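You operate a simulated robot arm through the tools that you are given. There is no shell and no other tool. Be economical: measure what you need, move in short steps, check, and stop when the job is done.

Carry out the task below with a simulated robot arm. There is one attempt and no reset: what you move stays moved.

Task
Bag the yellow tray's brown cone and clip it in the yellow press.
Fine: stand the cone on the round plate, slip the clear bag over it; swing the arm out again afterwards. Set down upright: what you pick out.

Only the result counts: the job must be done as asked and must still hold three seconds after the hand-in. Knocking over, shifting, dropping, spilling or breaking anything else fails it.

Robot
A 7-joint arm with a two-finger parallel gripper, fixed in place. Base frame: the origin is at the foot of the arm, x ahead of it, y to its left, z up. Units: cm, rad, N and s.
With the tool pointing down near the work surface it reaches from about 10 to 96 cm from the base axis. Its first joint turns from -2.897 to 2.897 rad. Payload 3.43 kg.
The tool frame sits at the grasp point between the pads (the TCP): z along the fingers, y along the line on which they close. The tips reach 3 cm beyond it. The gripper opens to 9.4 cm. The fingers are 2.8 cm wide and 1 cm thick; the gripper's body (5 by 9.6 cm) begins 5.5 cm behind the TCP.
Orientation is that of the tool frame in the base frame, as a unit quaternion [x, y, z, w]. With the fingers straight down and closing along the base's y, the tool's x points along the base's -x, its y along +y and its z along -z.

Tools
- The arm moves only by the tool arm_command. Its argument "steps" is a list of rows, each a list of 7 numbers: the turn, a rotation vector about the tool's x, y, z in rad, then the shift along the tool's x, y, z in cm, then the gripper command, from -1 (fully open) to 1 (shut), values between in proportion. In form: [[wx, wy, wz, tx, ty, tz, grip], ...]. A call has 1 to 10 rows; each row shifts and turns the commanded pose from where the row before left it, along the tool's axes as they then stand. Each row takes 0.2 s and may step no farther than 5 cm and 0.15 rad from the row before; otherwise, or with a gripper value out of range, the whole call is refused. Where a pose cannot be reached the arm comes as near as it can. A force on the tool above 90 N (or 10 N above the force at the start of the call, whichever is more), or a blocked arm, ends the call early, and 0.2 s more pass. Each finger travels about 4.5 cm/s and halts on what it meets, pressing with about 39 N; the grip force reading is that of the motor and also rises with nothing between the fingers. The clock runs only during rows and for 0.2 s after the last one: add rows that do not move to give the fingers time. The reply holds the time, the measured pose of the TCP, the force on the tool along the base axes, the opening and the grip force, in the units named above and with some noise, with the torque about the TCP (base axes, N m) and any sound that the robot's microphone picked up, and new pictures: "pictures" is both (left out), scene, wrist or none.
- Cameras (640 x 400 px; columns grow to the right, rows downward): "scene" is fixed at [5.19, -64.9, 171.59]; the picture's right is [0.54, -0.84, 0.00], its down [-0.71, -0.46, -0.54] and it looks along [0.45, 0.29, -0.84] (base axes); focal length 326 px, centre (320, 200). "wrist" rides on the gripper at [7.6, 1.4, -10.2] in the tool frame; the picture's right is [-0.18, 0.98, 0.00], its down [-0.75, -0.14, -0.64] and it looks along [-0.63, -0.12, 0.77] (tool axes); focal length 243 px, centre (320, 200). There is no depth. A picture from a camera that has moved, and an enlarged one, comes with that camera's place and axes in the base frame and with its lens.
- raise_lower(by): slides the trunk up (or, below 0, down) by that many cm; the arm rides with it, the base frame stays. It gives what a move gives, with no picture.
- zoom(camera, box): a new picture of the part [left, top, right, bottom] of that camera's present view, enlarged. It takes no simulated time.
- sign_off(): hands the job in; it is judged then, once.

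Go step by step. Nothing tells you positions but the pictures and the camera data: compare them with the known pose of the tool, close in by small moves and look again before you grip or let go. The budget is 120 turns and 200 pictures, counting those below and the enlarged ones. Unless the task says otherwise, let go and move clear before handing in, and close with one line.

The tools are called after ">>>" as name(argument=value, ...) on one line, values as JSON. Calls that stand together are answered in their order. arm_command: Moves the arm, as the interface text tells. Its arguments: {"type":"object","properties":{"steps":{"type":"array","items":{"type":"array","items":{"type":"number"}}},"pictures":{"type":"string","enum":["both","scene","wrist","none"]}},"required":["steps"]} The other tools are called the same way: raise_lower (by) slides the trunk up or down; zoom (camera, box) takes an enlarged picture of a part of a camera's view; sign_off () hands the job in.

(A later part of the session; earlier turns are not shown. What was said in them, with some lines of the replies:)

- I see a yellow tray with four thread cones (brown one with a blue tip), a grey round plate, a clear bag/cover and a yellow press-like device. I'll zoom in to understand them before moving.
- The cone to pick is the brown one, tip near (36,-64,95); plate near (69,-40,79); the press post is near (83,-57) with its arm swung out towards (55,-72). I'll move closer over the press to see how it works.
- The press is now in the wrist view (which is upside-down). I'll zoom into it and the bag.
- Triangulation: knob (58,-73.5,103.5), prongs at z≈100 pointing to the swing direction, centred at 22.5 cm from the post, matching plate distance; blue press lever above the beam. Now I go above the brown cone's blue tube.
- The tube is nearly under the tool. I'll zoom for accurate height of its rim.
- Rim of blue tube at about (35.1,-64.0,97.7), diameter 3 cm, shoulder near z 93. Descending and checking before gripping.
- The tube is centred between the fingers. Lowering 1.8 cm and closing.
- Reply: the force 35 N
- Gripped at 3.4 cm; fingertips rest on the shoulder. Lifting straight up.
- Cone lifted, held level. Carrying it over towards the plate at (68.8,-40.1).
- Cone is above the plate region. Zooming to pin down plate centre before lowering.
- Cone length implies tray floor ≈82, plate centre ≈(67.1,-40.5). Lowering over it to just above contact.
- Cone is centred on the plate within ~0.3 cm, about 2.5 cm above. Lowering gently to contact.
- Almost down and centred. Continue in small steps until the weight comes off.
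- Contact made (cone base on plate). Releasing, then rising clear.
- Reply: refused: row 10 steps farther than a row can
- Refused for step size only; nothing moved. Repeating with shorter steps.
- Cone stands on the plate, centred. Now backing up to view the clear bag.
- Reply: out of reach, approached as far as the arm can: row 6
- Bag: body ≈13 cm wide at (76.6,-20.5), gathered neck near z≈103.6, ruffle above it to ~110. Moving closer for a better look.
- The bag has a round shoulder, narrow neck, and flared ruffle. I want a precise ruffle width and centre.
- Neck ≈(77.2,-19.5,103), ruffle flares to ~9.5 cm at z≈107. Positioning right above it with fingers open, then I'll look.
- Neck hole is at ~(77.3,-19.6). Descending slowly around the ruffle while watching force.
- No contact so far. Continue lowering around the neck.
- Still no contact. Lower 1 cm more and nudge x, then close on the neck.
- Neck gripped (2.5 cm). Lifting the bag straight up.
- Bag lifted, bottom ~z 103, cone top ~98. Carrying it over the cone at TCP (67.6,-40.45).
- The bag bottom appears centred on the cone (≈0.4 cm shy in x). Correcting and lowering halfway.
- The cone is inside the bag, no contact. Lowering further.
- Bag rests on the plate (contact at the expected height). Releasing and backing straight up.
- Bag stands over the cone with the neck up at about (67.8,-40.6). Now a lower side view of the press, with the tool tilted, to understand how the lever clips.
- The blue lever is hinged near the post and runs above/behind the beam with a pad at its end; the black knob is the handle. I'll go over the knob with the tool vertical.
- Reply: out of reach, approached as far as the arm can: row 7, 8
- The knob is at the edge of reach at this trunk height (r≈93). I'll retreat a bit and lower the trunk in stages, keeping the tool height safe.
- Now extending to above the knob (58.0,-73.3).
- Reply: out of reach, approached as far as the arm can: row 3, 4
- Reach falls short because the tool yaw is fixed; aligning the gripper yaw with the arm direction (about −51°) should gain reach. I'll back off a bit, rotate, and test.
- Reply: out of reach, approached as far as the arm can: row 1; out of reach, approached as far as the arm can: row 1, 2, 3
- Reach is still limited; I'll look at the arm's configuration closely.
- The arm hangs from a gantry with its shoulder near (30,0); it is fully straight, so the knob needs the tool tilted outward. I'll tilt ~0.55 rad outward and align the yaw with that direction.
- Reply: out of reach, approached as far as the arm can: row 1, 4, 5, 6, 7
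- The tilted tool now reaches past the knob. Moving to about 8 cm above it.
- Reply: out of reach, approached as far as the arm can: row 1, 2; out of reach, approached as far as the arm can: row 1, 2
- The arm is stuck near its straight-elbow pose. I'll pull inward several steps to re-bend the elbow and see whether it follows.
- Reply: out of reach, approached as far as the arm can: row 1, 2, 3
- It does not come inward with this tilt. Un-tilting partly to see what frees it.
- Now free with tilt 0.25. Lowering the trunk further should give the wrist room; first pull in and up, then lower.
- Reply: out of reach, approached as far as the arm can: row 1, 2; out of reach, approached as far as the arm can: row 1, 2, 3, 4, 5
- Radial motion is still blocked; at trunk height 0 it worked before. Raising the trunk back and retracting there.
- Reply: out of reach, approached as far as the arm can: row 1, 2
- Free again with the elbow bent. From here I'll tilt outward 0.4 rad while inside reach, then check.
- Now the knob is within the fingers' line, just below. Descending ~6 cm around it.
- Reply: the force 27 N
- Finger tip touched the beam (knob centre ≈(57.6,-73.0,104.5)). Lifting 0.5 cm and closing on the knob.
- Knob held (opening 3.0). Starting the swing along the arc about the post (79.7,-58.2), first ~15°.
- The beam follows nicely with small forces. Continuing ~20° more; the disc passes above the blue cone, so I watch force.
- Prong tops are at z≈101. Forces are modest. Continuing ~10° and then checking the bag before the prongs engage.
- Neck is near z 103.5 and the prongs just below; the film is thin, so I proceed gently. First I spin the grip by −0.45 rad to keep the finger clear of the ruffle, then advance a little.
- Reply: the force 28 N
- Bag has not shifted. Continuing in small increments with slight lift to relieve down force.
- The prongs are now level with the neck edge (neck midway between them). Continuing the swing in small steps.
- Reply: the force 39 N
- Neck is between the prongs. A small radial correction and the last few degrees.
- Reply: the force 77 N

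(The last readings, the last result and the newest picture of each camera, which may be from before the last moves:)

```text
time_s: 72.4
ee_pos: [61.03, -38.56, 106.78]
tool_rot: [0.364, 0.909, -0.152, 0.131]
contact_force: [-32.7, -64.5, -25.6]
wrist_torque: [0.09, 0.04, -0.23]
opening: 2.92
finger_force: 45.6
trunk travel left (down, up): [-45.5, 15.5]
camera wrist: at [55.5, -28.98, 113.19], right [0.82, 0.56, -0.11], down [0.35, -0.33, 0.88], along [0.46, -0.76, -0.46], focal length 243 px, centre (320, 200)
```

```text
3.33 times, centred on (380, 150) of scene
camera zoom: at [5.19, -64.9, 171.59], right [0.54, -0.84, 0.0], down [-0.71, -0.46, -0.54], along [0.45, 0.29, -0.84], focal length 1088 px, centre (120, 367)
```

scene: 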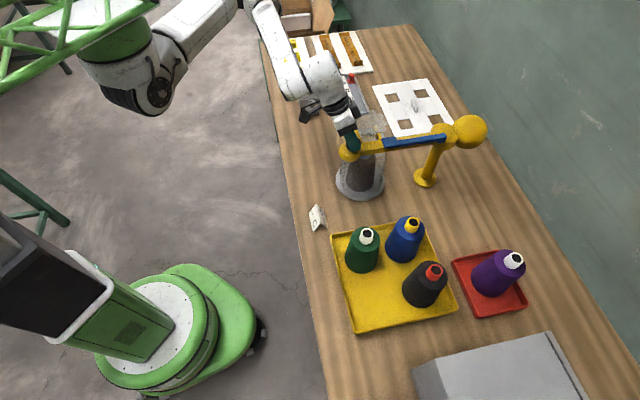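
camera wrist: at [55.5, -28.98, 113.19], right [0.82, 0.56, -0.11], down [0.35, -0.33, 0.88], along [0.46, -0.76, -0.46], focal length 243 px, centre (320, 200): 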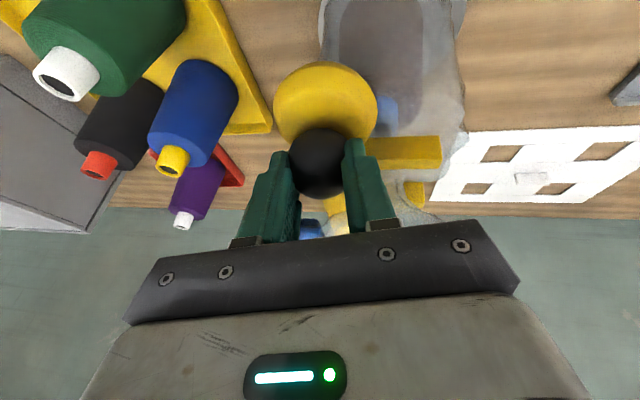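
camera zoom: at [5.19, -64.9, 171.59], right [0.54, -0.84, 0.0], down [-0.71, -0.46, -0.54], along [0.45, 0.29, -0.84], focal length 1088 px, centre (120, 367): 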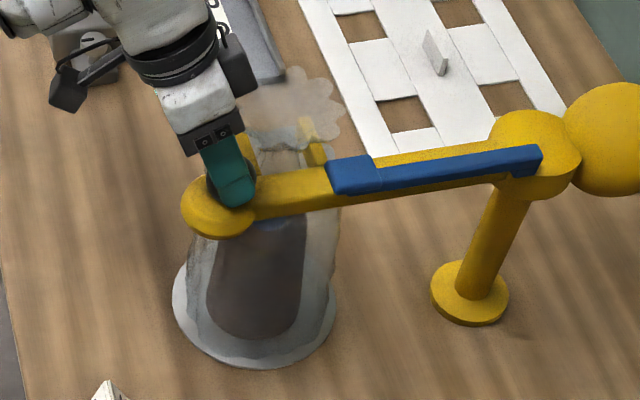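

A firm stop was reached (bag unmoved). Easing off the force and checking.

>>> arm_command(steps=[[0, 0, 0, 0.05, -0.5, 0.3, 1], [0, 0, 0, 0, 0, 0, 1]], pictures="none")

>>> zoom(camera="scene", box=[340, 100, 410, 180])

>>> zoom(camera="wrist", box=[300, 80, 480, 240])

```text
time_s: 73.0
ee_pos: [60.99, -38.61, 106.63]
tool_rot: [0.362, 0.91, -0.149, 0.134]
contact_force: [-26.7, -27.8, 14.4]
wrist_torque: [0.02, 0.11, -0.45]
opening: 2.95
finger_force: 44.8
trunk travel left (down, up): [-45.5, 15.5]
```

```text
5.00 times, centred on (375, 140) of scene
camera zoom: at [5.19, -64.9, 171.59], right [0.54, -0.84, 0.0], down [-0.71, -0.46, -0.54], along [0.45, 0.29, -0.84], focal length 1632 px, centre (45, 500)
```

zoom: 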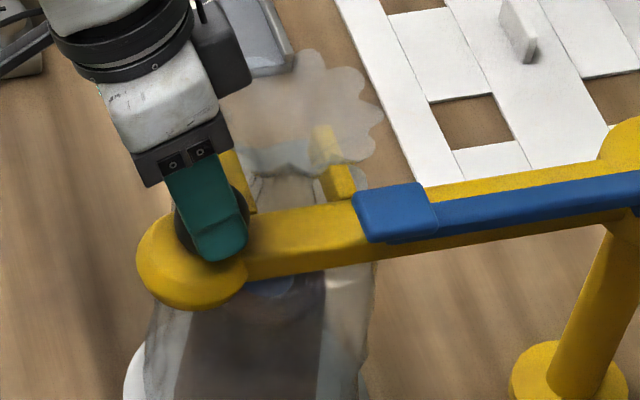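

```text
2.50 times, centred on (390, 160) of wrist
camera zoom: at [55.34, -29.08, 113.22], right [0.82, 0.57, -0.11], down [0.34, -0.33, 0.88], along [0.47, -0.75, -0.46], focal length 606 px, centre (145, 300)
```

zoom: 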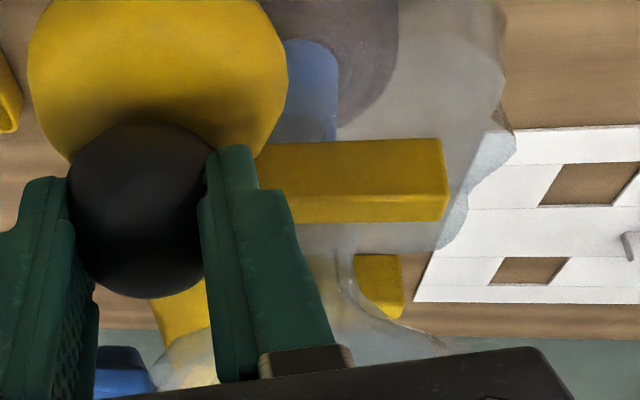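

Neck sits between the prongs against the beam. Releasing the knob with limited opening and rising vertically.

>>> arm_command(steps=[[0, 0, 0, 0, -0.3, 0, 1], [0, 0, 0, 0, 0, 0, 0.2], [0, 0, 0, 0, 0, 0, -0.2], [0, 0, 0, 0, 0, 0, -0.2], [0, 0, 0, -0.7, -0.34, -1.84, -0.2], [0, 0, 0, -1.4, -0.68, -3.68, -0.2], [0, 0, 0, -1.4, -0.68, -3.68, -0.2], [0, 0, 0, -1.4, -0.68, -3.68, -0.2]])

>>> zoom(camera="scene", box=[330, 90, 430, 210])

```text
time_s: 74.8
ee_pos: [61.23, -38.49, 120.4]
tool_rot: [0.359, 0.912, -0.144, 0.134]
contact_force: [0.1, -0.4, 0.9]
wrist_torque: [0.0, 0.0, 0.02]
opening: 5.65
finger_force: 0.0
trunk travel left (down, up): [-45.5, 15.5]
camera wrist: at [55.47, -29.11, 126.93], right [0.81, 0.58, -0.1], down [0.35, -0.33, 0.88], along [0.47, -0.75, -0.47], focal length 243 px, centre (320, 200)
```

scene: 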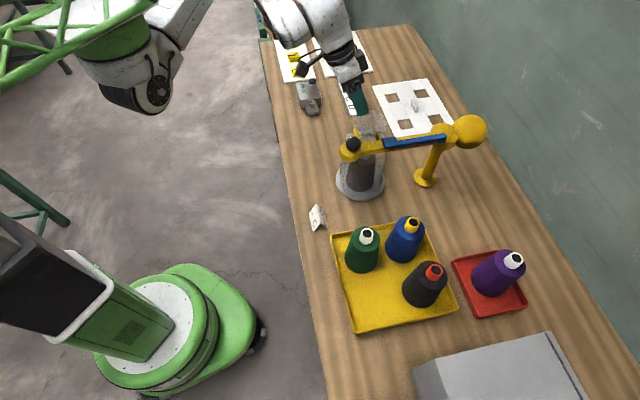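
wrist: 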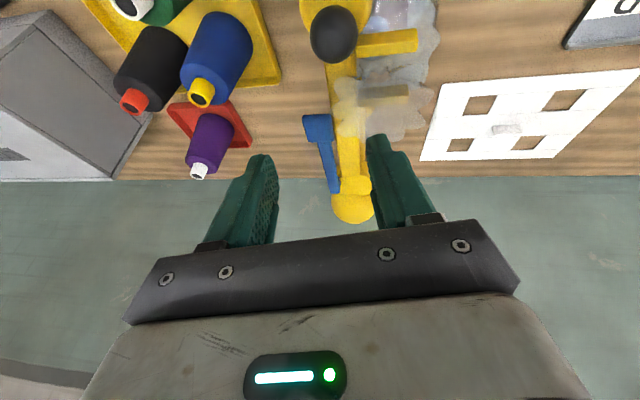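

```text
3.33 times, centred on (380, 150) of scene
camera zoom: at [5.19, -64.9, 171.59], right [0.54, -0.84, 0.0], down [-0.71, -0.46, -0.54], along [0.45, 0.29, -0.84], focal length 1088 px, centre (120, 367)
```

zoom: 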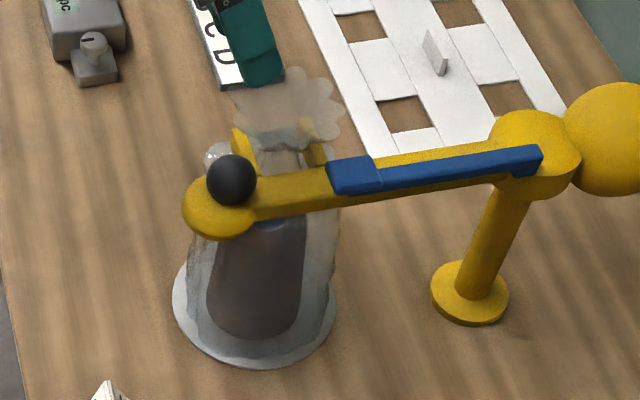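

The arm stays put. Next: the blue lever pad at ≈(65.7,-47.8,106). I'll close the fingers and reorient so the gripper body leans away from the ruffle.

>>> arm_command(steps=[[0, 0, 0.15, 0, 0, -1, 1], [0, 0, 0.15, 0, 0, -1, 1], [0, 0, 0.15, 0, 0, -1, 1], [0, 0, 0.15, 0, 0, 0, 1], [0, 0.15, 0, 0, 0, 0, 1], [0, 0.15, 0, 0, 0, 0, 1], [0, 0.15, 0, 0, 0, 0, 1], [0, 0.15, 0, 0, 0, 0, 1], [0, 0, 0, 0, 0, 0, 1]], pictures="wrist")

```text
time_s: 76.8
ee_pos: [60.58, -37.53, 123.14]
tool_rot: [0.615, 0.781, 0.087, -0.064]
contact_force: [-0.3, 0.0, 0.2]
wrist_torque: [-0.01, -0.02, -0.01]
opening: 0.0
finger_force: 33.2
trunk travel left (down, up): [-45.5, 15.5]
camera wrist: at [60.2, -32.08, 134.93], right [1.0, 0.05, 0.02], down [0.04, -0.89, 0.46], along [0.04, -0.46, -0.89], focal length 243 px, centre (320, 200)
```

wrist: 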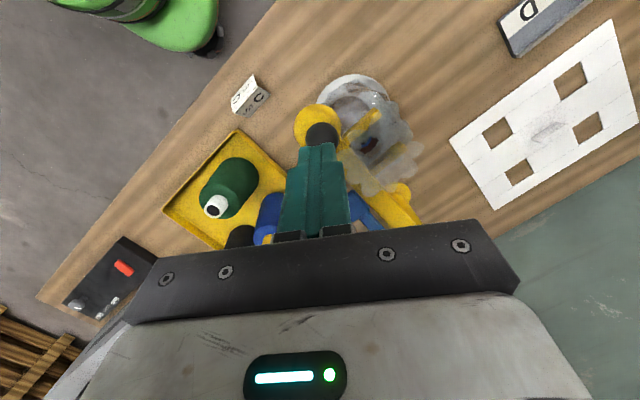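

>>> arm_command(steps=[[0, 0, 0, -4.1, 0.68, 0.19, 1], [0, 0, 0, -4.1, 0.68, 0.19, 1], [0, 0, 0, -4.1, 0.68, 0.19, 1], [0, 0, 0, -0.6, -0.17, 2.9, 1], [0, 0, 0, -0.4, -0.1, 2, 1], [0, 0, 0, 0, 0, 0, 1]])

>>> zoom(camera="scene", box=[340, 80, 460, 200])

>>> zoom(camera="wrist", box=[230, 60, 430, 240])

```text
time_s: 78.2
ee_pos: [65.62, -48.48, 115.21]
tool_rot: [0.614, 0.782, 0.087, -0.064]
contact_force: [0.1, 0.0, 0.1]
wrist_torque: [0.0, -0.02, 0.0]
opening: 0.01
finger_force: 33.0
trunk travel left (down, up): [-45.5, 15.5]
camera wrist: at [65.2, -43.03, 126.98], right [1.0, 0.05, 0.02], down [0.04, -0.89, 0.46], along [0.04, -0.46, -0.89], focal length 243 px, centre (320, 200)
```

scene: 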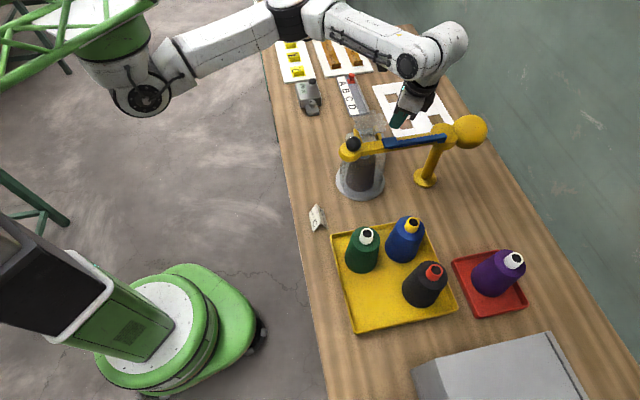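
wrist: 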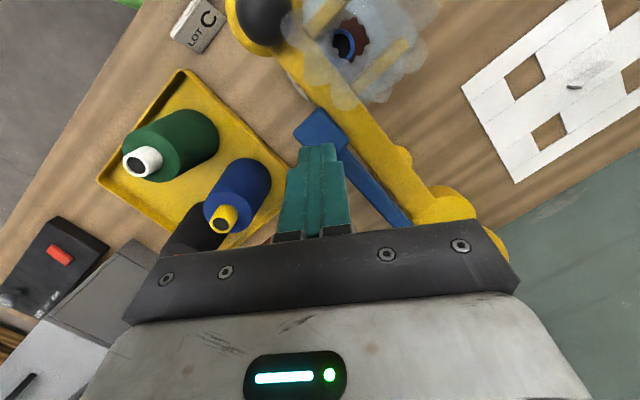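

```text
3.33 times, centred on (400, 140) of scene
camera zoom: at [5.19, -64.9, 171.59], right [0.54, -0.84, 0.0], down [-0.71, -0.46, -0.54], along [0.45, 0.29, -0.84], focal length 1088 px, centre (53, 400)
```

zoom: 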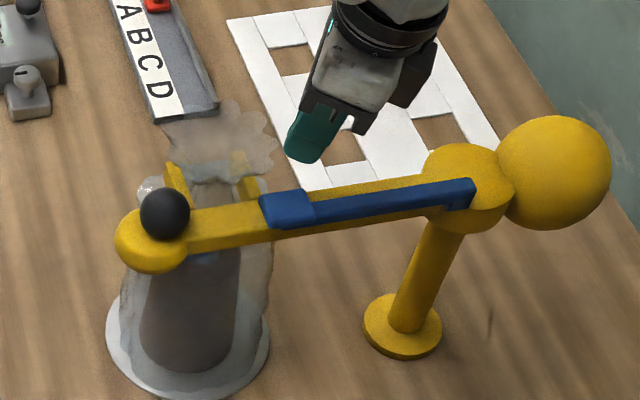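

```text
2.22 times, centred on (330, 150) of wrist
camera zoom: at [65.2, -43.03, 126.98], right [1.0, 0.05, 0.02], down [0.04, -0.89, 0.46], along [0.04, -0.46, -0.89], focal length 539 px, centre (298, 311)
```

zoom: 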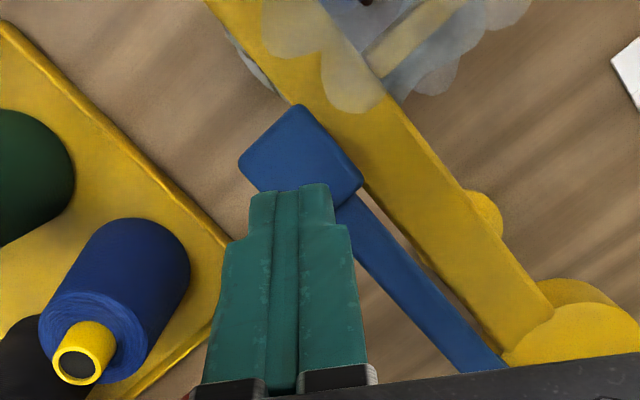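

The fingertips are right above the lever pad. Pressing down gently in steps.

>>> arm_command(steps=[[0, 0, 0, -0.4, -0.1, 2, 1], [0, 0, 0, -0.4, -0.1, 2, 1], [0, 0, 0, -0.2, -0.06, 0.98, 1], [0, 0, 0, -0.2, -0.06, 0.98, 1], [0, 0, 0, 0, 0, 0, 1]])

>>> zoom(camera="scene", box=[340, 80, 460, 200])

>>> zoom(camera="wrist", box=[230, 60, 430, 240])

```text
time_s: 79.4
ee_pos: [65.36, -48.46, 109.29]
tool_rot: [0.614, 0.782, 0.087, -0.064]
contact_force: [-0.8, -0.1, 1.7]
wrist_torque: [0.0, 0.03, 0.01]
opening: 0.03
finger_force: 33.1
trunk travel left (down, up): [-45.5, 15.5]
camera wrist: at [65.03, -42.98, 120.88], right [1.0, 0.05, 0.02], down [0.04, -0.89, 0.46], along [0.04, -0.46, -0.89], focal length 243 px, centre (320, 200)
```

scene: 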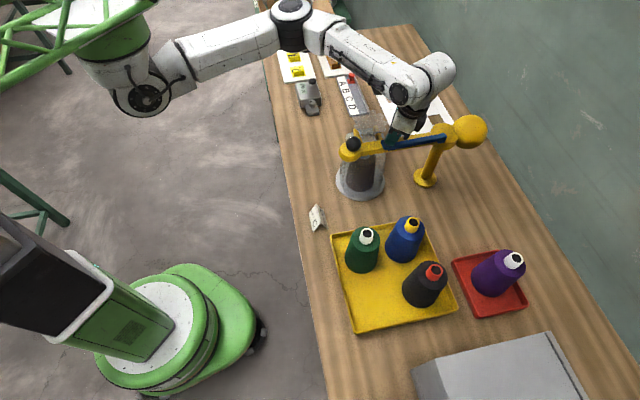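
wrist: 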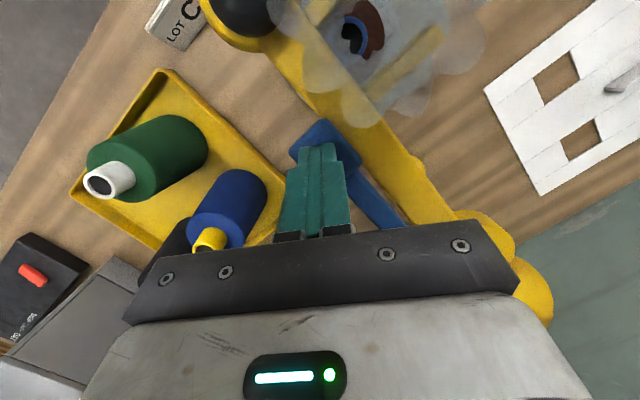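

```text
3.33 times, centred on (400, 140) of scene
camera zoom: at [5.19, -64.9, 171.59], right [0.54, -0.84, 0.0], down [-0.71, -0.46, -0.54], along [0.45, 0.29, -0.84], focal length 1088 px, centre (53, 400)
```

zoom: 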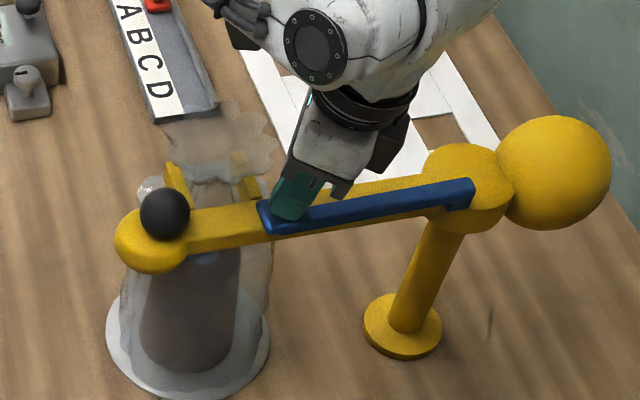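

```text
2.22 times, centred on (330, 150) of wrist
camera zoom: at [65.03, -42.98, 120.88], right [1.0, 0.05, 0.02], down [0.04, -0.89, 0.46], along [0.04, -0.46, -0.89], focal length 539 px, centre (298, 311)
```

zoom: 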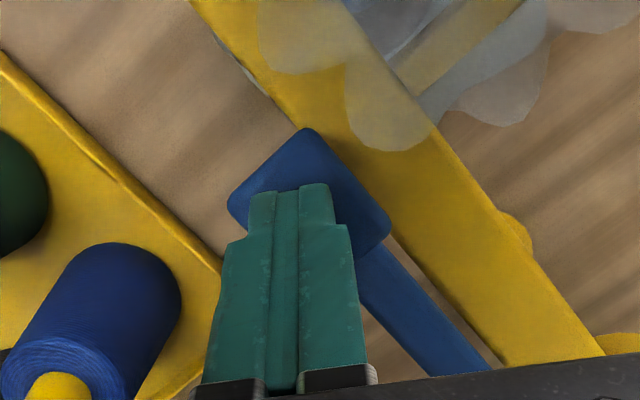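

Just at contact. Pressing further.

>>> arm_command(steps=[[0, 0, 0, -0.1, -0.03, 0.49, 1], [0, 0, 0, -0.1, -0.03, 0.49, 1], [0, 0, 0, -0.1, -0.03, 0.49, 1], [0, 0, 0, 0, 0, 0, 1]], pictures="none")

>>> zoom(camera="scene", box=[340, 80, 460, 200])

```text
time_s: 80.4
ee_pos: [65.58, -48.37, 107.68]
tool_rot: [0.614, 0.782, 0.087, -0.063]
contact_force: [-1.5, 2.9, 5.1]
wrist_torque: [0.04, 0.04, 0.07]
opening: 0.0
finger_force: 32.6
trunk travel left (down, up): [-45.5, 15.5]
```

```text
3.33 times, centred on (400, 140) of scene
camera zoom: at [5.19, -64.9, 171.59], right [0.54, -0.84, 0.0], down [-0.71, -0.46, -0.54], along [0.45, 0.29, -0.84], focal length 1088 px, centre (53, 400)
```

zoom: 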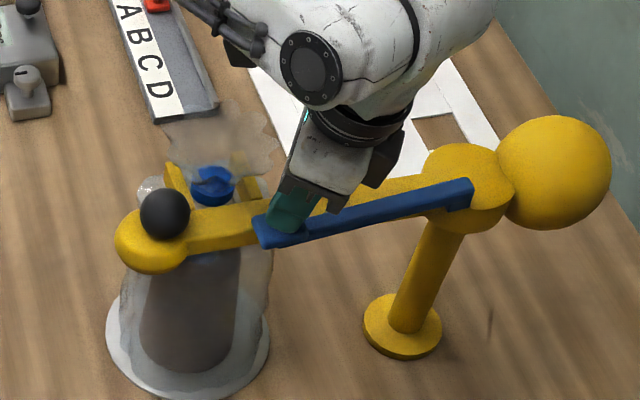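

A blue clip ring has appeared on the bag's neck. Zooming to verify.

>>> zoom(camera="scene", box=[345, 105, 405, 165])

>>> zoom(camera="wrist", box=[230, 0, 480, 200])

```text
6.67 times, centred on (375, 135) of scene
camera zoom: at [5.19, -64.9, 171.59], right [0.54, -0.84, 0.0], down [-0.71, -0.46, -0.54], along [0.45, 0.29, -0.84], focal length 2176 px, centre (-47, 633)
```

zoom: 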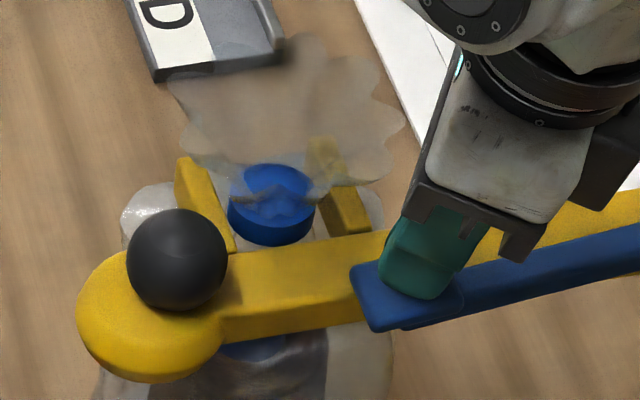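

```text
2.00 times, centred on (355, 100) of wrist
camera zoom: at [65.06, -43.01, 119.36], right [1.0, 0.05, 0.02], down [0.04, -0.89, 0.46], along [0.04, -0.46, -0.89], focal length 485 px, centre (250, 400)
```

zoom: 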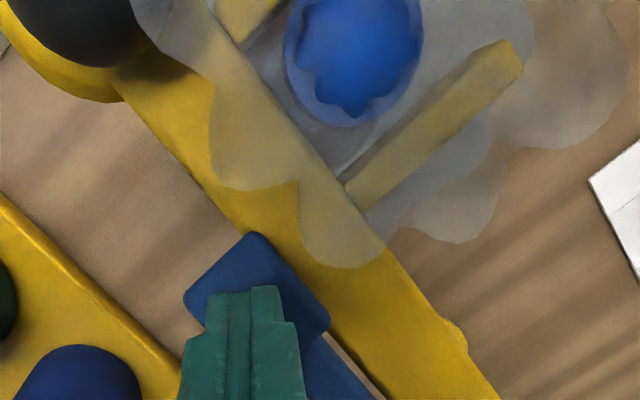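

The blue clip encircles the neck. Releasing the lever, rising, and returning to the knob orientation.

>>> arm_command(steps=[[0, 0, 0, 0.4, 0.11, -1.95, 1], [0, 0, 0, 0.83, 0.23, -3.9, 1], [0, 0, 0, 0.83, 0.23, -3.9, 1], [0, 0, 0, 0.5, 0.12, -2, 1], [0, 0, 0, 4.03, -0.73, -0.34, 1], [0, 0, 0, 4.03, -0.73, -0.34, 1], [0, 0, 0, 4.03, -0.73, -0.34, 1]], pictures="none")

>>> arm_command(steps=[[0, -0.15, 0, 0, 0, 0, 0.5], [0, -0.15, 0, 0, 0, 0, 0], [0, -0.15, 0, 0, 0, 0, -0.2], [0, -0.15, 0, 0, 0, 0, -0.2], [0, 0, -0.15, 0, 0, 0, -0.2], [0, 0, -0.15, 0, 0, 0, -0.2], [0, 0, -0.15, 0, 0, 0, -0.2], [0, 0, -0.15, 0, 0, 0, -0.2], [0, 0, 0, 0, 0, 0, -0.2]])

>>> zoom(camera="scene", box=[330, 80, 480, 210])

```text
time_s: 82.0
ee_pos: [60.45, -37.45, 122.9]
tool_rot: [0.615, 0.781, 0.087, -0.065]
contact_force: [-0.1, -0.2, 0.5]
wrist_torque: [-0.01, -0.01, 0.03]
opening: 0.01
finger_force: 33.0
trunk travel left (down, up): [-45.5, 15.5]
```

```text
time_s: 84.0
ee_pos: [60.44, -37.48, 122.96]
tool_rot: [0.358, 0.913, -0.144, 0.132]
contact_force: [0.4, 0.3, 0.1]
wrist_torque: [-0.01, -0.02, 0.01]
opening: 5.65
finger_force: 0.1
trunk travel left (down, up): [-45.5, 15.5]
camera wrist: at [54.72, -28.05, 129.67], right [0.81, 0.58, -0.1], down [0.35, -0.33, 0.88], along [0.47, -0.75, -0.47], focal length 243 px, centre (320, 200)
```

scene: 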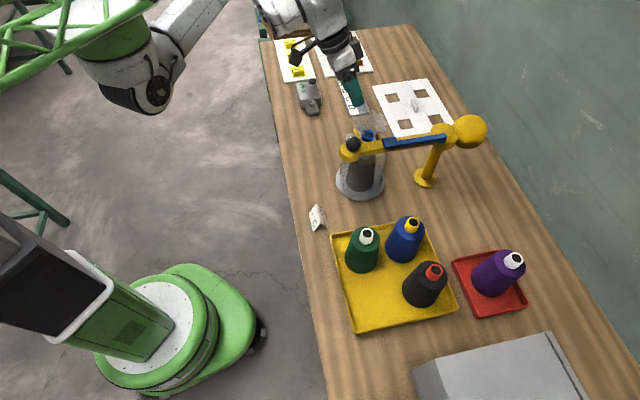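
wrist: 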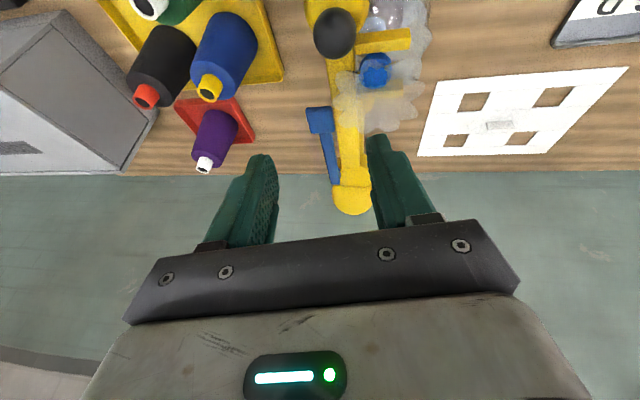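

```text
3.08 times, centred on (405, 145) of scene
camera zoom: at [5.19, -64.9, 171.59], right [0.54, -0.84, 0.0], down [-0.71, -0.46, -0.54], along [0.45, 0.29, -0.84], focal length 1004 px, centre (58, 369)
```

zoom: 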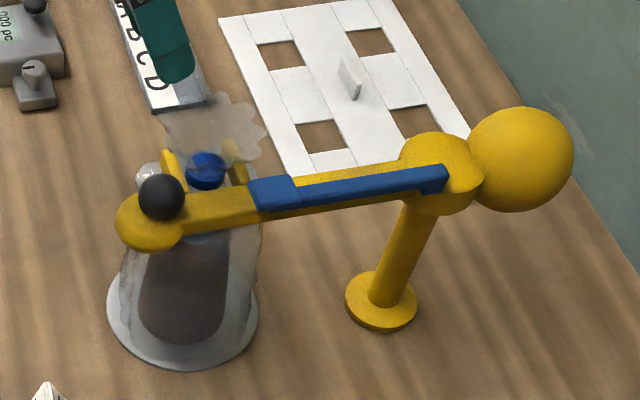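

Lever sprang back, clip stays. Descending onto the knob again (same grasp as before).

>>> arm_command(steps=[[0, 0, 0, 1.17, 0.63, 3.89, -0.2], [0, 0, 0, 1.17, 0.63, 3.89, -0.2], [0, 0, 0, 1.17, 0.63, 3.89, -0.2], [0, 0, 0, 0.58, 0.31, 1.9, -0.2], [0, 0, 0, 0.5, 0.28, 1.6, -0.2], [0, 0, 0, 0, 0, 0, -0.2]])

>>> zoom(camera="scene", box=[340, 90, 430, 190])

```text
time_s: 85.4
ee_pos: [61.07, -38.25, 106.96]
tool_rot: [0.359, 0.913, -0.143, 0.133]
contact_force: [0.0, -0.6, 0.9]
wrist_torque: [0.0, -0.03, 0.05]
opening: 5.63
finger_force: 0.1
trunk travel left (down, up): [-45.5, 15.5]
camera wrist: at [55.25, -28.79, 113.56], right [0.81, 0.57, -0.1], down [0.34, -0.33, 0.88], along [0.47, -0.75, -0.47], focal length 243 px, centre (320, 200)
```

scene: 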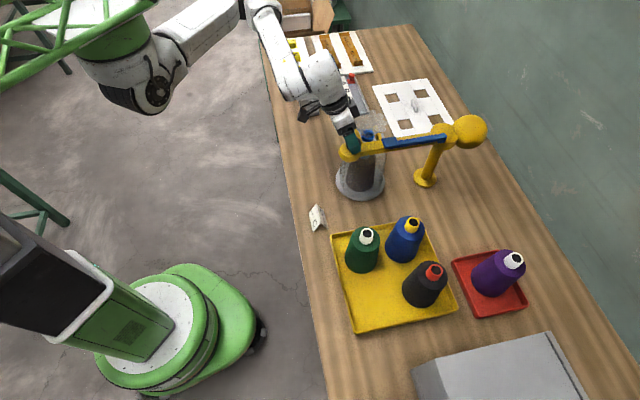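
wrist: 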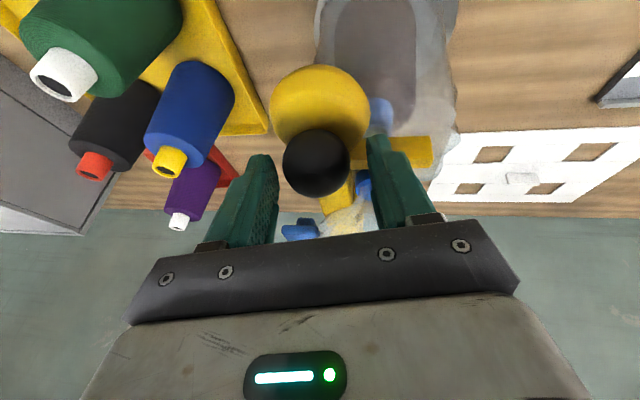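

```text
4.00 times, centred on (385, 140) of scene
camera zoom: at [5.19, -64.9, 171.59], right [0.54, -0.84, 0.0], down [-0.71, -0.46, -0.54], along [0.45, 0.29, -0.84], focal length 1305 px, centre (60, 440)
```

zoom: 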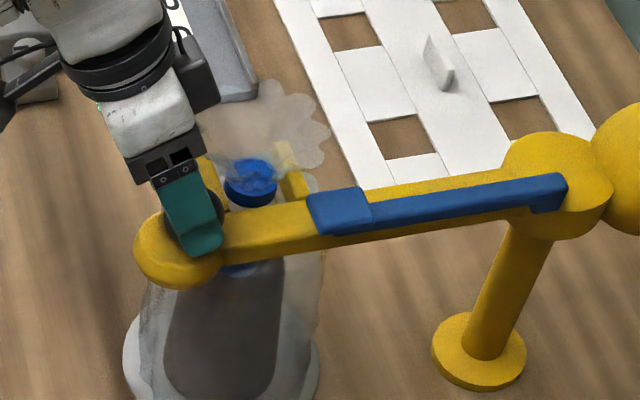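

Positioned around the knob. Closing and beginning to swing the arm out.

>>> arm_command(steps=[[0, 0, 0, 0.1, 0.05, 0.3, -0.2], [0, 0, 0, 0, 0, 0, 0.4], [0, 0, 0, 0, 0, 0, 1], [0, 0, 0, 0, 0, 0, 1], [0, 0, 0, -0.02, -1.22, 0.23, 1], [0, 0, 0, -0.02, -1.22, 0.23, 1], [0, 0, 0, -0.1, -1.22, 0.26, 1], [0, 0, 0, -0.1, -1.22, 0.26, 1], [0, 0, 0, 0, 0, 0, 1]])

>>> zoom(camera="scene", box=[330, 90, 450, 210])

```text
time_s: 87.4
ee_pos: [58.17, -42.13, 106.63]
tool_rot: [0.359, 0.912, -0.145, 0.133]
contact_force: [-6.1, 7.9, 3.5]
wrist_torque: [0.04, -0.51, 0.52]
opening: 2.94
finger_force: 45.0
trunk travel left (down, up): [-45.5, 15.5]
camera wrist: at [52.27, -32.78, 113.31], right [0.81, 0.58, -0.1], down [0.34, -0.33, 0.88], along [0.47, -0.75, -0.47], focal length 243 px, centre (320, 200)
```

scene: 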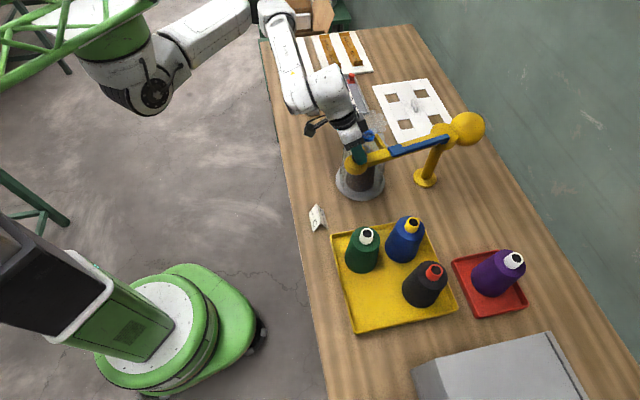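
wrist: 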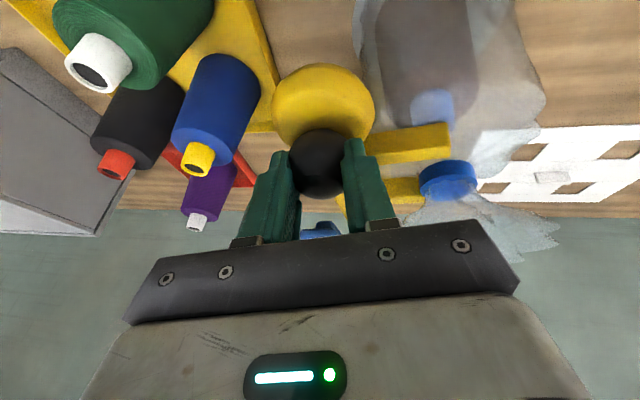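

```text
3.33 times, centred on (390, 150) of scene
camera zoom: at [5.19, -64.9, 171.59], right [0.54, -0.84, 0.0], down [-0.71, -0.46, -0.54], along [0.45, 0.29, -0.84], focal length 1088 px, centre (87, 367)
```

zoom: 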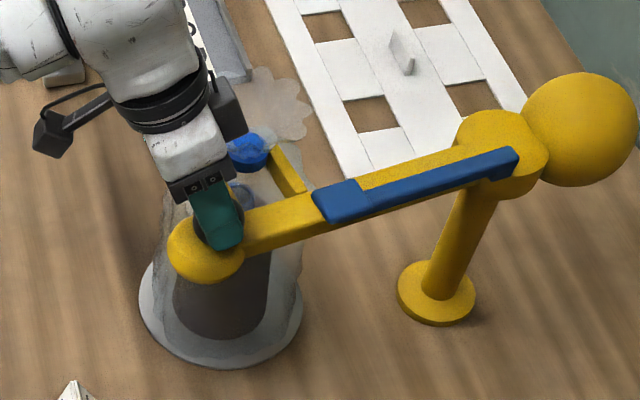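

Works; the clipped bag stays. Continuing outward.

>>> arm_command(steps=[[0, 0, 0, -0.2, -1.2, 0.29, 1], [0, 0, 0, -0.2, -1.2, 0.29, 1], [0, 0, 0, -0.3, -1.17, 0.33, 1], [0, 0, 0, -0.3, -1.17, 0.33, 1], [0, 0, 0, -0.39, -1.13, 0.36, 1], [0, 0, 0, -0.39, -1.13, 0.36, 1], [0, 0, 0, -0.48, -1.08, 0.385, 1], [0, 0, 0, -0.48, -1.08, 0.385, 1], [0, 0, 0, 0, 0, 0, 1]], pictures="scene")

```text
time_s: 89.4
ee_pos: [54.08, -51.24, 106.65]
tool_rot: [0.358, 0.913, -0.145, 0.135]
contact_force: [9.5, -0.1, 10.3]
wrist_torque: [0.21, -0.43, 0.5]
opening: 2.94
finger_force: 44.7
trunk travel left (down, up): [-45.5, 15.5]
```

scene: 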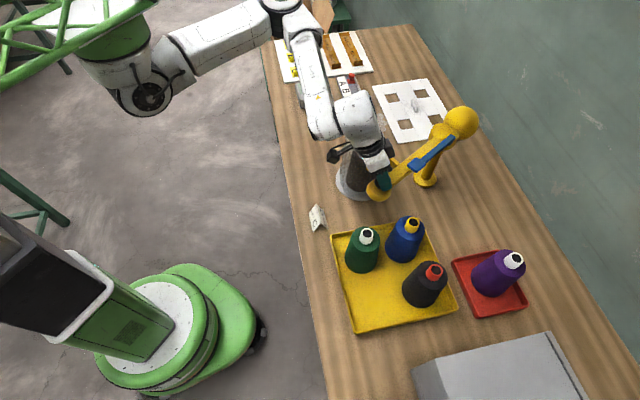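

>>> arm_command(steps=[[0, 0, 0.15, 0, 0, 0, 1], [0, 0, 0.15, 0, 0, 0, 1], [0, 0, 0.15, 0, 0, 0, 1], [0, 0, 0, -0.97, -0.67, 0.4, 1], [0, 0, 0, -0.97, -0.67, 0.4, 1], [0, 0, 0, -1.01, -0.57, 0.42, 1], [0, 0, 0, -1.01, -0.57, 0.42, 1], [0, 0, 0, -1.06, -0.48, 0.44, 1], [0, 0, 0, -1.06, -0.48, 0.44, 1], [0, 0, 0, 0, 0, 0, 1]], pictures="scene")

```text
time_s: 91.6
ee_pos: [53.37, -58.69, 106.61]
tool_rot: [0.554, 0.809, -0.11, 0.161]
contact_force: [1.9, 3.4, -15.4]
wrist_torque: [0.33, 0.07, 0.44]
opening: 2.96
finger_force: 45.0
trunk travel left (down, up): [-45.5, 15.5]
```

scene: 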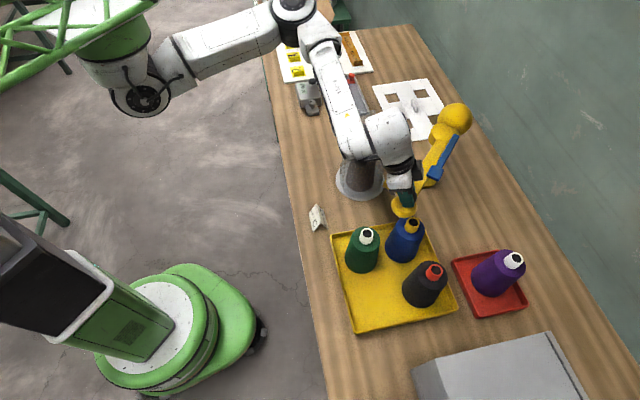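

>>> arm_command(steps=[[0, 0, 0, -1.1, -0.37, 0.5, 1], [0, 0, 0, -1.1, -0.37, 0.5, 1], [0, 0, 0, -1.12, -0.27, 0.47, 1], [0, 0, 0, -1.12, -0.27, 0.47, 1], [0, 0, 0, -1.14, -0.16, 0.473, 1], [0, 0, 0, -1.14, -0.16, 0.473, 1], [0, 0, 0, -1.15, -0.05, 0.48, 1], [0, 0, 0, -1.15, -0.05, 0.48, 1], [0, 0, 0, 0, 0, 0, 1]], pictures="scene")

```text
time_s: 93.6
ee_pos: [55.22, -68.48, 106.64]
tool_rot: [0.553, 0.81, -0.11, 0.163]
contact_force: [10.8, 5.1, -1.8]
wrist_torque: [0.21, -0.02, 0.21]
opening: 2.96
finger_force: 45.3
trunk travel left (down, up): [-45.5, 15.5]
```

scene: 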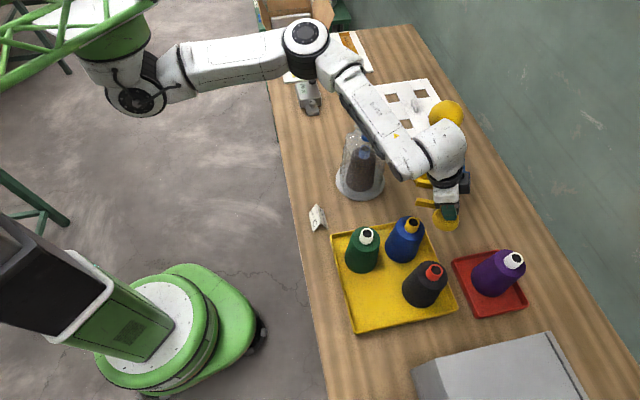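

>>> arm_command(steps=[[0, 0, 0, -1.15, 0.1, 0.48, 1], [0, 0, 0, -1.15, 0.1, 0.48, 1], [0, 0, 0, -0.92, 0.2, 0.38, 1], [0, 0, 0, -0.92, 0.2, 0.38, 1], [0, 0, 0, 0, 0, 0, 1]])

>>> zoom(camera="scene", box=[320, 90, 520, 240])

```text
time_s: 94.8
ee_pos: [57.24, -72.17, 106.73]
tool_rot: [0.553, 0.81, -0.11, 0.161]
contact_force: [-8.2, 32.5, 11.5]
wrist_torque: [1.09, 0.41, -0.02]
opening: 2.94
finger_force: 45.2
trunk travel left (down, up): [-45.5, 15.5]
camera wrist: at [54.64, -61.4, 113.29], right [0.98, 0.2, 0.07], down [0.03, -0.47, 0.88], along [0.21, -0.86, -0.47], focal length 243 px, centre (320, 200)
```

scene: 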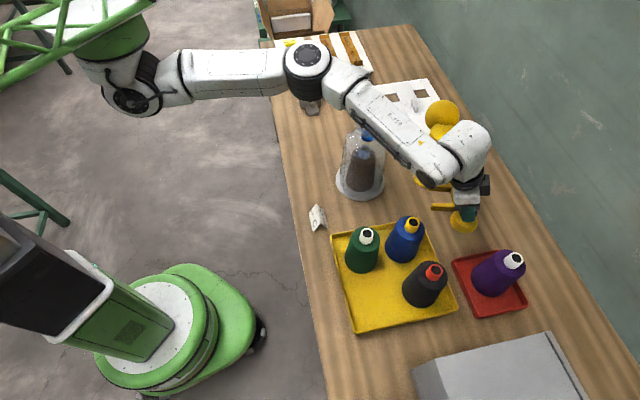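
wrist: 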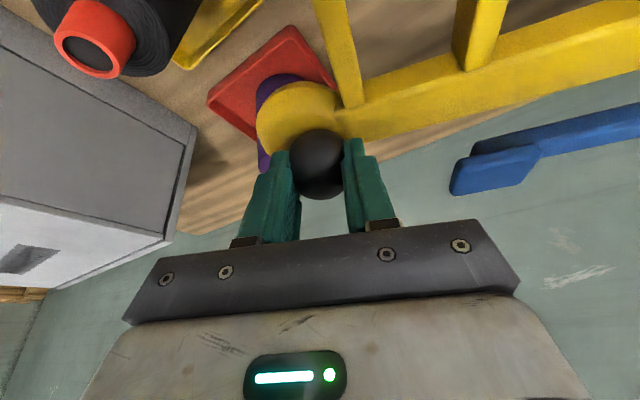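

```text
2.67 times, centred on (420, 165) of scene
camera zoom: at [5.19, -64.9, 171.59], right [0.54, -0.84, 0.0], down [-0.71, -0.46, -0.54], along [0.45, 0.29, -0.84], focal length 870 px, centre (53, 293)
```

zoom: 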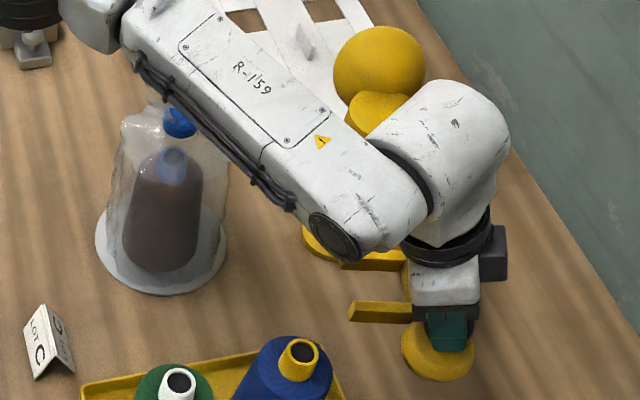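

The arm is back at its original outward stop. Releasing the knob and rising, then retreating inward.

>>> arm_command(steps=[[0, 0, 0, 0.3, 0, -0.1, 1], [0, 0, 0, 0, 0, 0, 0.3], [0, 0, 0, 0, 0, 0, -0.2], [0, 0, 0, 0, 0, 0, -0.2], [0, 0, 0, -0.77, 0, -1.84, -0.2], [0, 0, 0, -1.15, 0, -2.77, -0.2], [0, 0, 0, -1.0, 0, -3, -0.2], [0, 0, 0, 2, 0, -3, -0.2], [0, 0, 0, 3, 0, -2, -0.2], [0, 0, 0, 3, 0, -1, -0.2]])

>>> zoom(camera="scene", box=[310, 90, 510, 240])

```text
time_s: 97.0
ee_pos: [53.55, -63.04, 117.18]
tool_rot: [0.554, 0.809, -0.111, 0.161]
contact_force: [-0.4, 0.1, 0.0]
wrist_torque: [-0.03, 0.0, -0.01]
opening: 5.66
finger_force: 0.0
trunk travel left (down, up): [-45.5, 15.5]
camera wrist: at [50.89, -52.2, 123.67], right [0.98, 0.2, 0.07], down [0.03, -0.47, 0.88], along [0.21, -0.86, -0.46], focal length 243 px, centre (320, 200)
```

scene: 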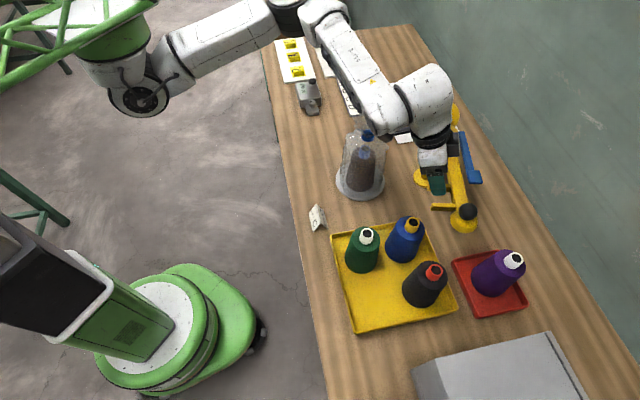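
wrist: 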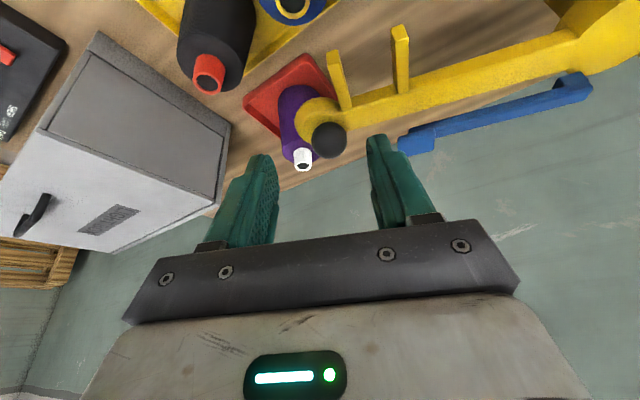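

```text
2.67 times, centred on (410, 165) of scene
camera zoom: at [5.19, -64.9, 171.59], right [0.54, -0.84, 0.0], down [-0.71, -0.46, -0.54], along [0.45, 0.29, -0.84], focal length 870 px, centre (80, 293)
```

zoom: 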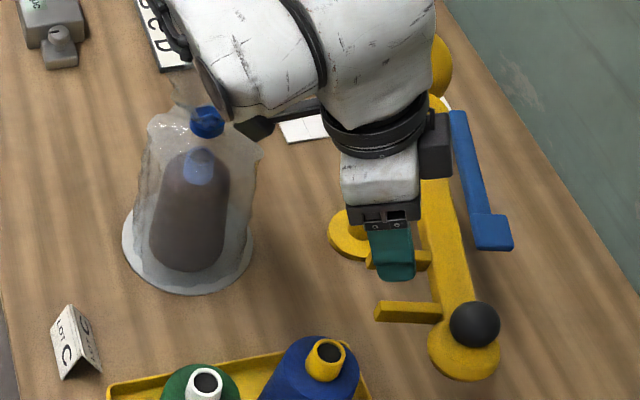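

The press arm is out, the clipped bag with cone stands on the plate. One small retreat for clearance and a final look.

>>> arm_command(steps=[[0, 0, 0, 1, -3, -2, -0.2], [0, 0, 0, 1, -3, -2, -0.2], [0, 0, 0, 0, 0, 0, -0.2]], pictures="scene")

>>> zoom(camera="scene", box=[310, 90, 420, 220])

```text
time_s: 97.8
ee_pos: [46.55, -61.93, 120.27]
tool_rot: [0.554, 0.809, -0.111, 0.162]
contact_force: [0.0, -0.2, -0.3]
wrist_torque: [-0.01, 0.04, 0.0]
opening: 5.66
finger_force: 0.0
trunk travel left (down, up): [-45.5, 15.5]
```

scene: 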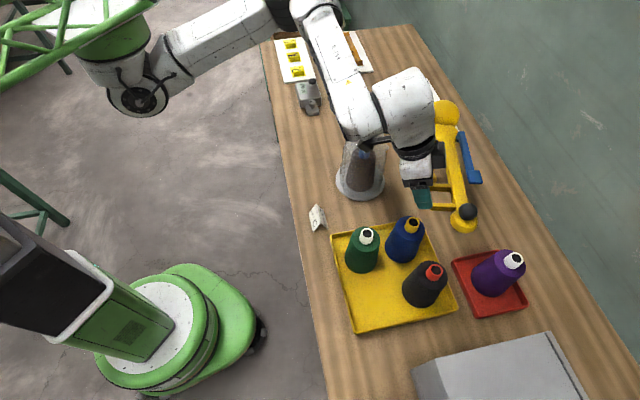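

```text
3.08 times, centred on (365, 155) of scene
camera zoom: at [5.19, -64.9, 171.59], right [0.54, -0.84, 0.0], down [-0.71, -0.46, -0.54], along [0.45, 0.29, -0.84], focal length 1004 px, centre (182, 338)
```

zoom: 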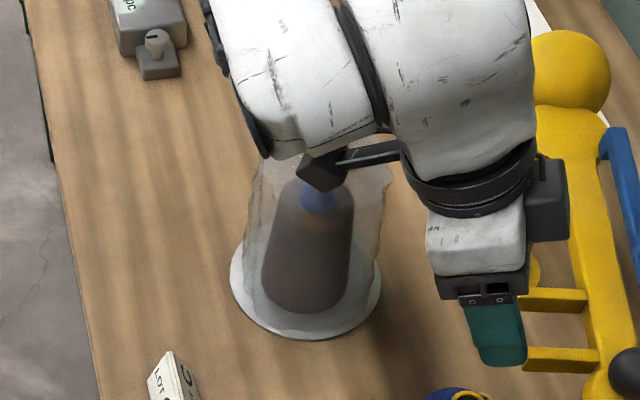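

Everything stands still: cone upright in the clipped bag on the plate, press arm swung out, gripper empty and clear. Handing in.

>>> sign_off()

```text
The job is handed in.
```

The brown cone stands upright on the round plate inside the clear bag. The bag's neck is clipped in the yellow press, and the press arm is swung back out to its starting position.
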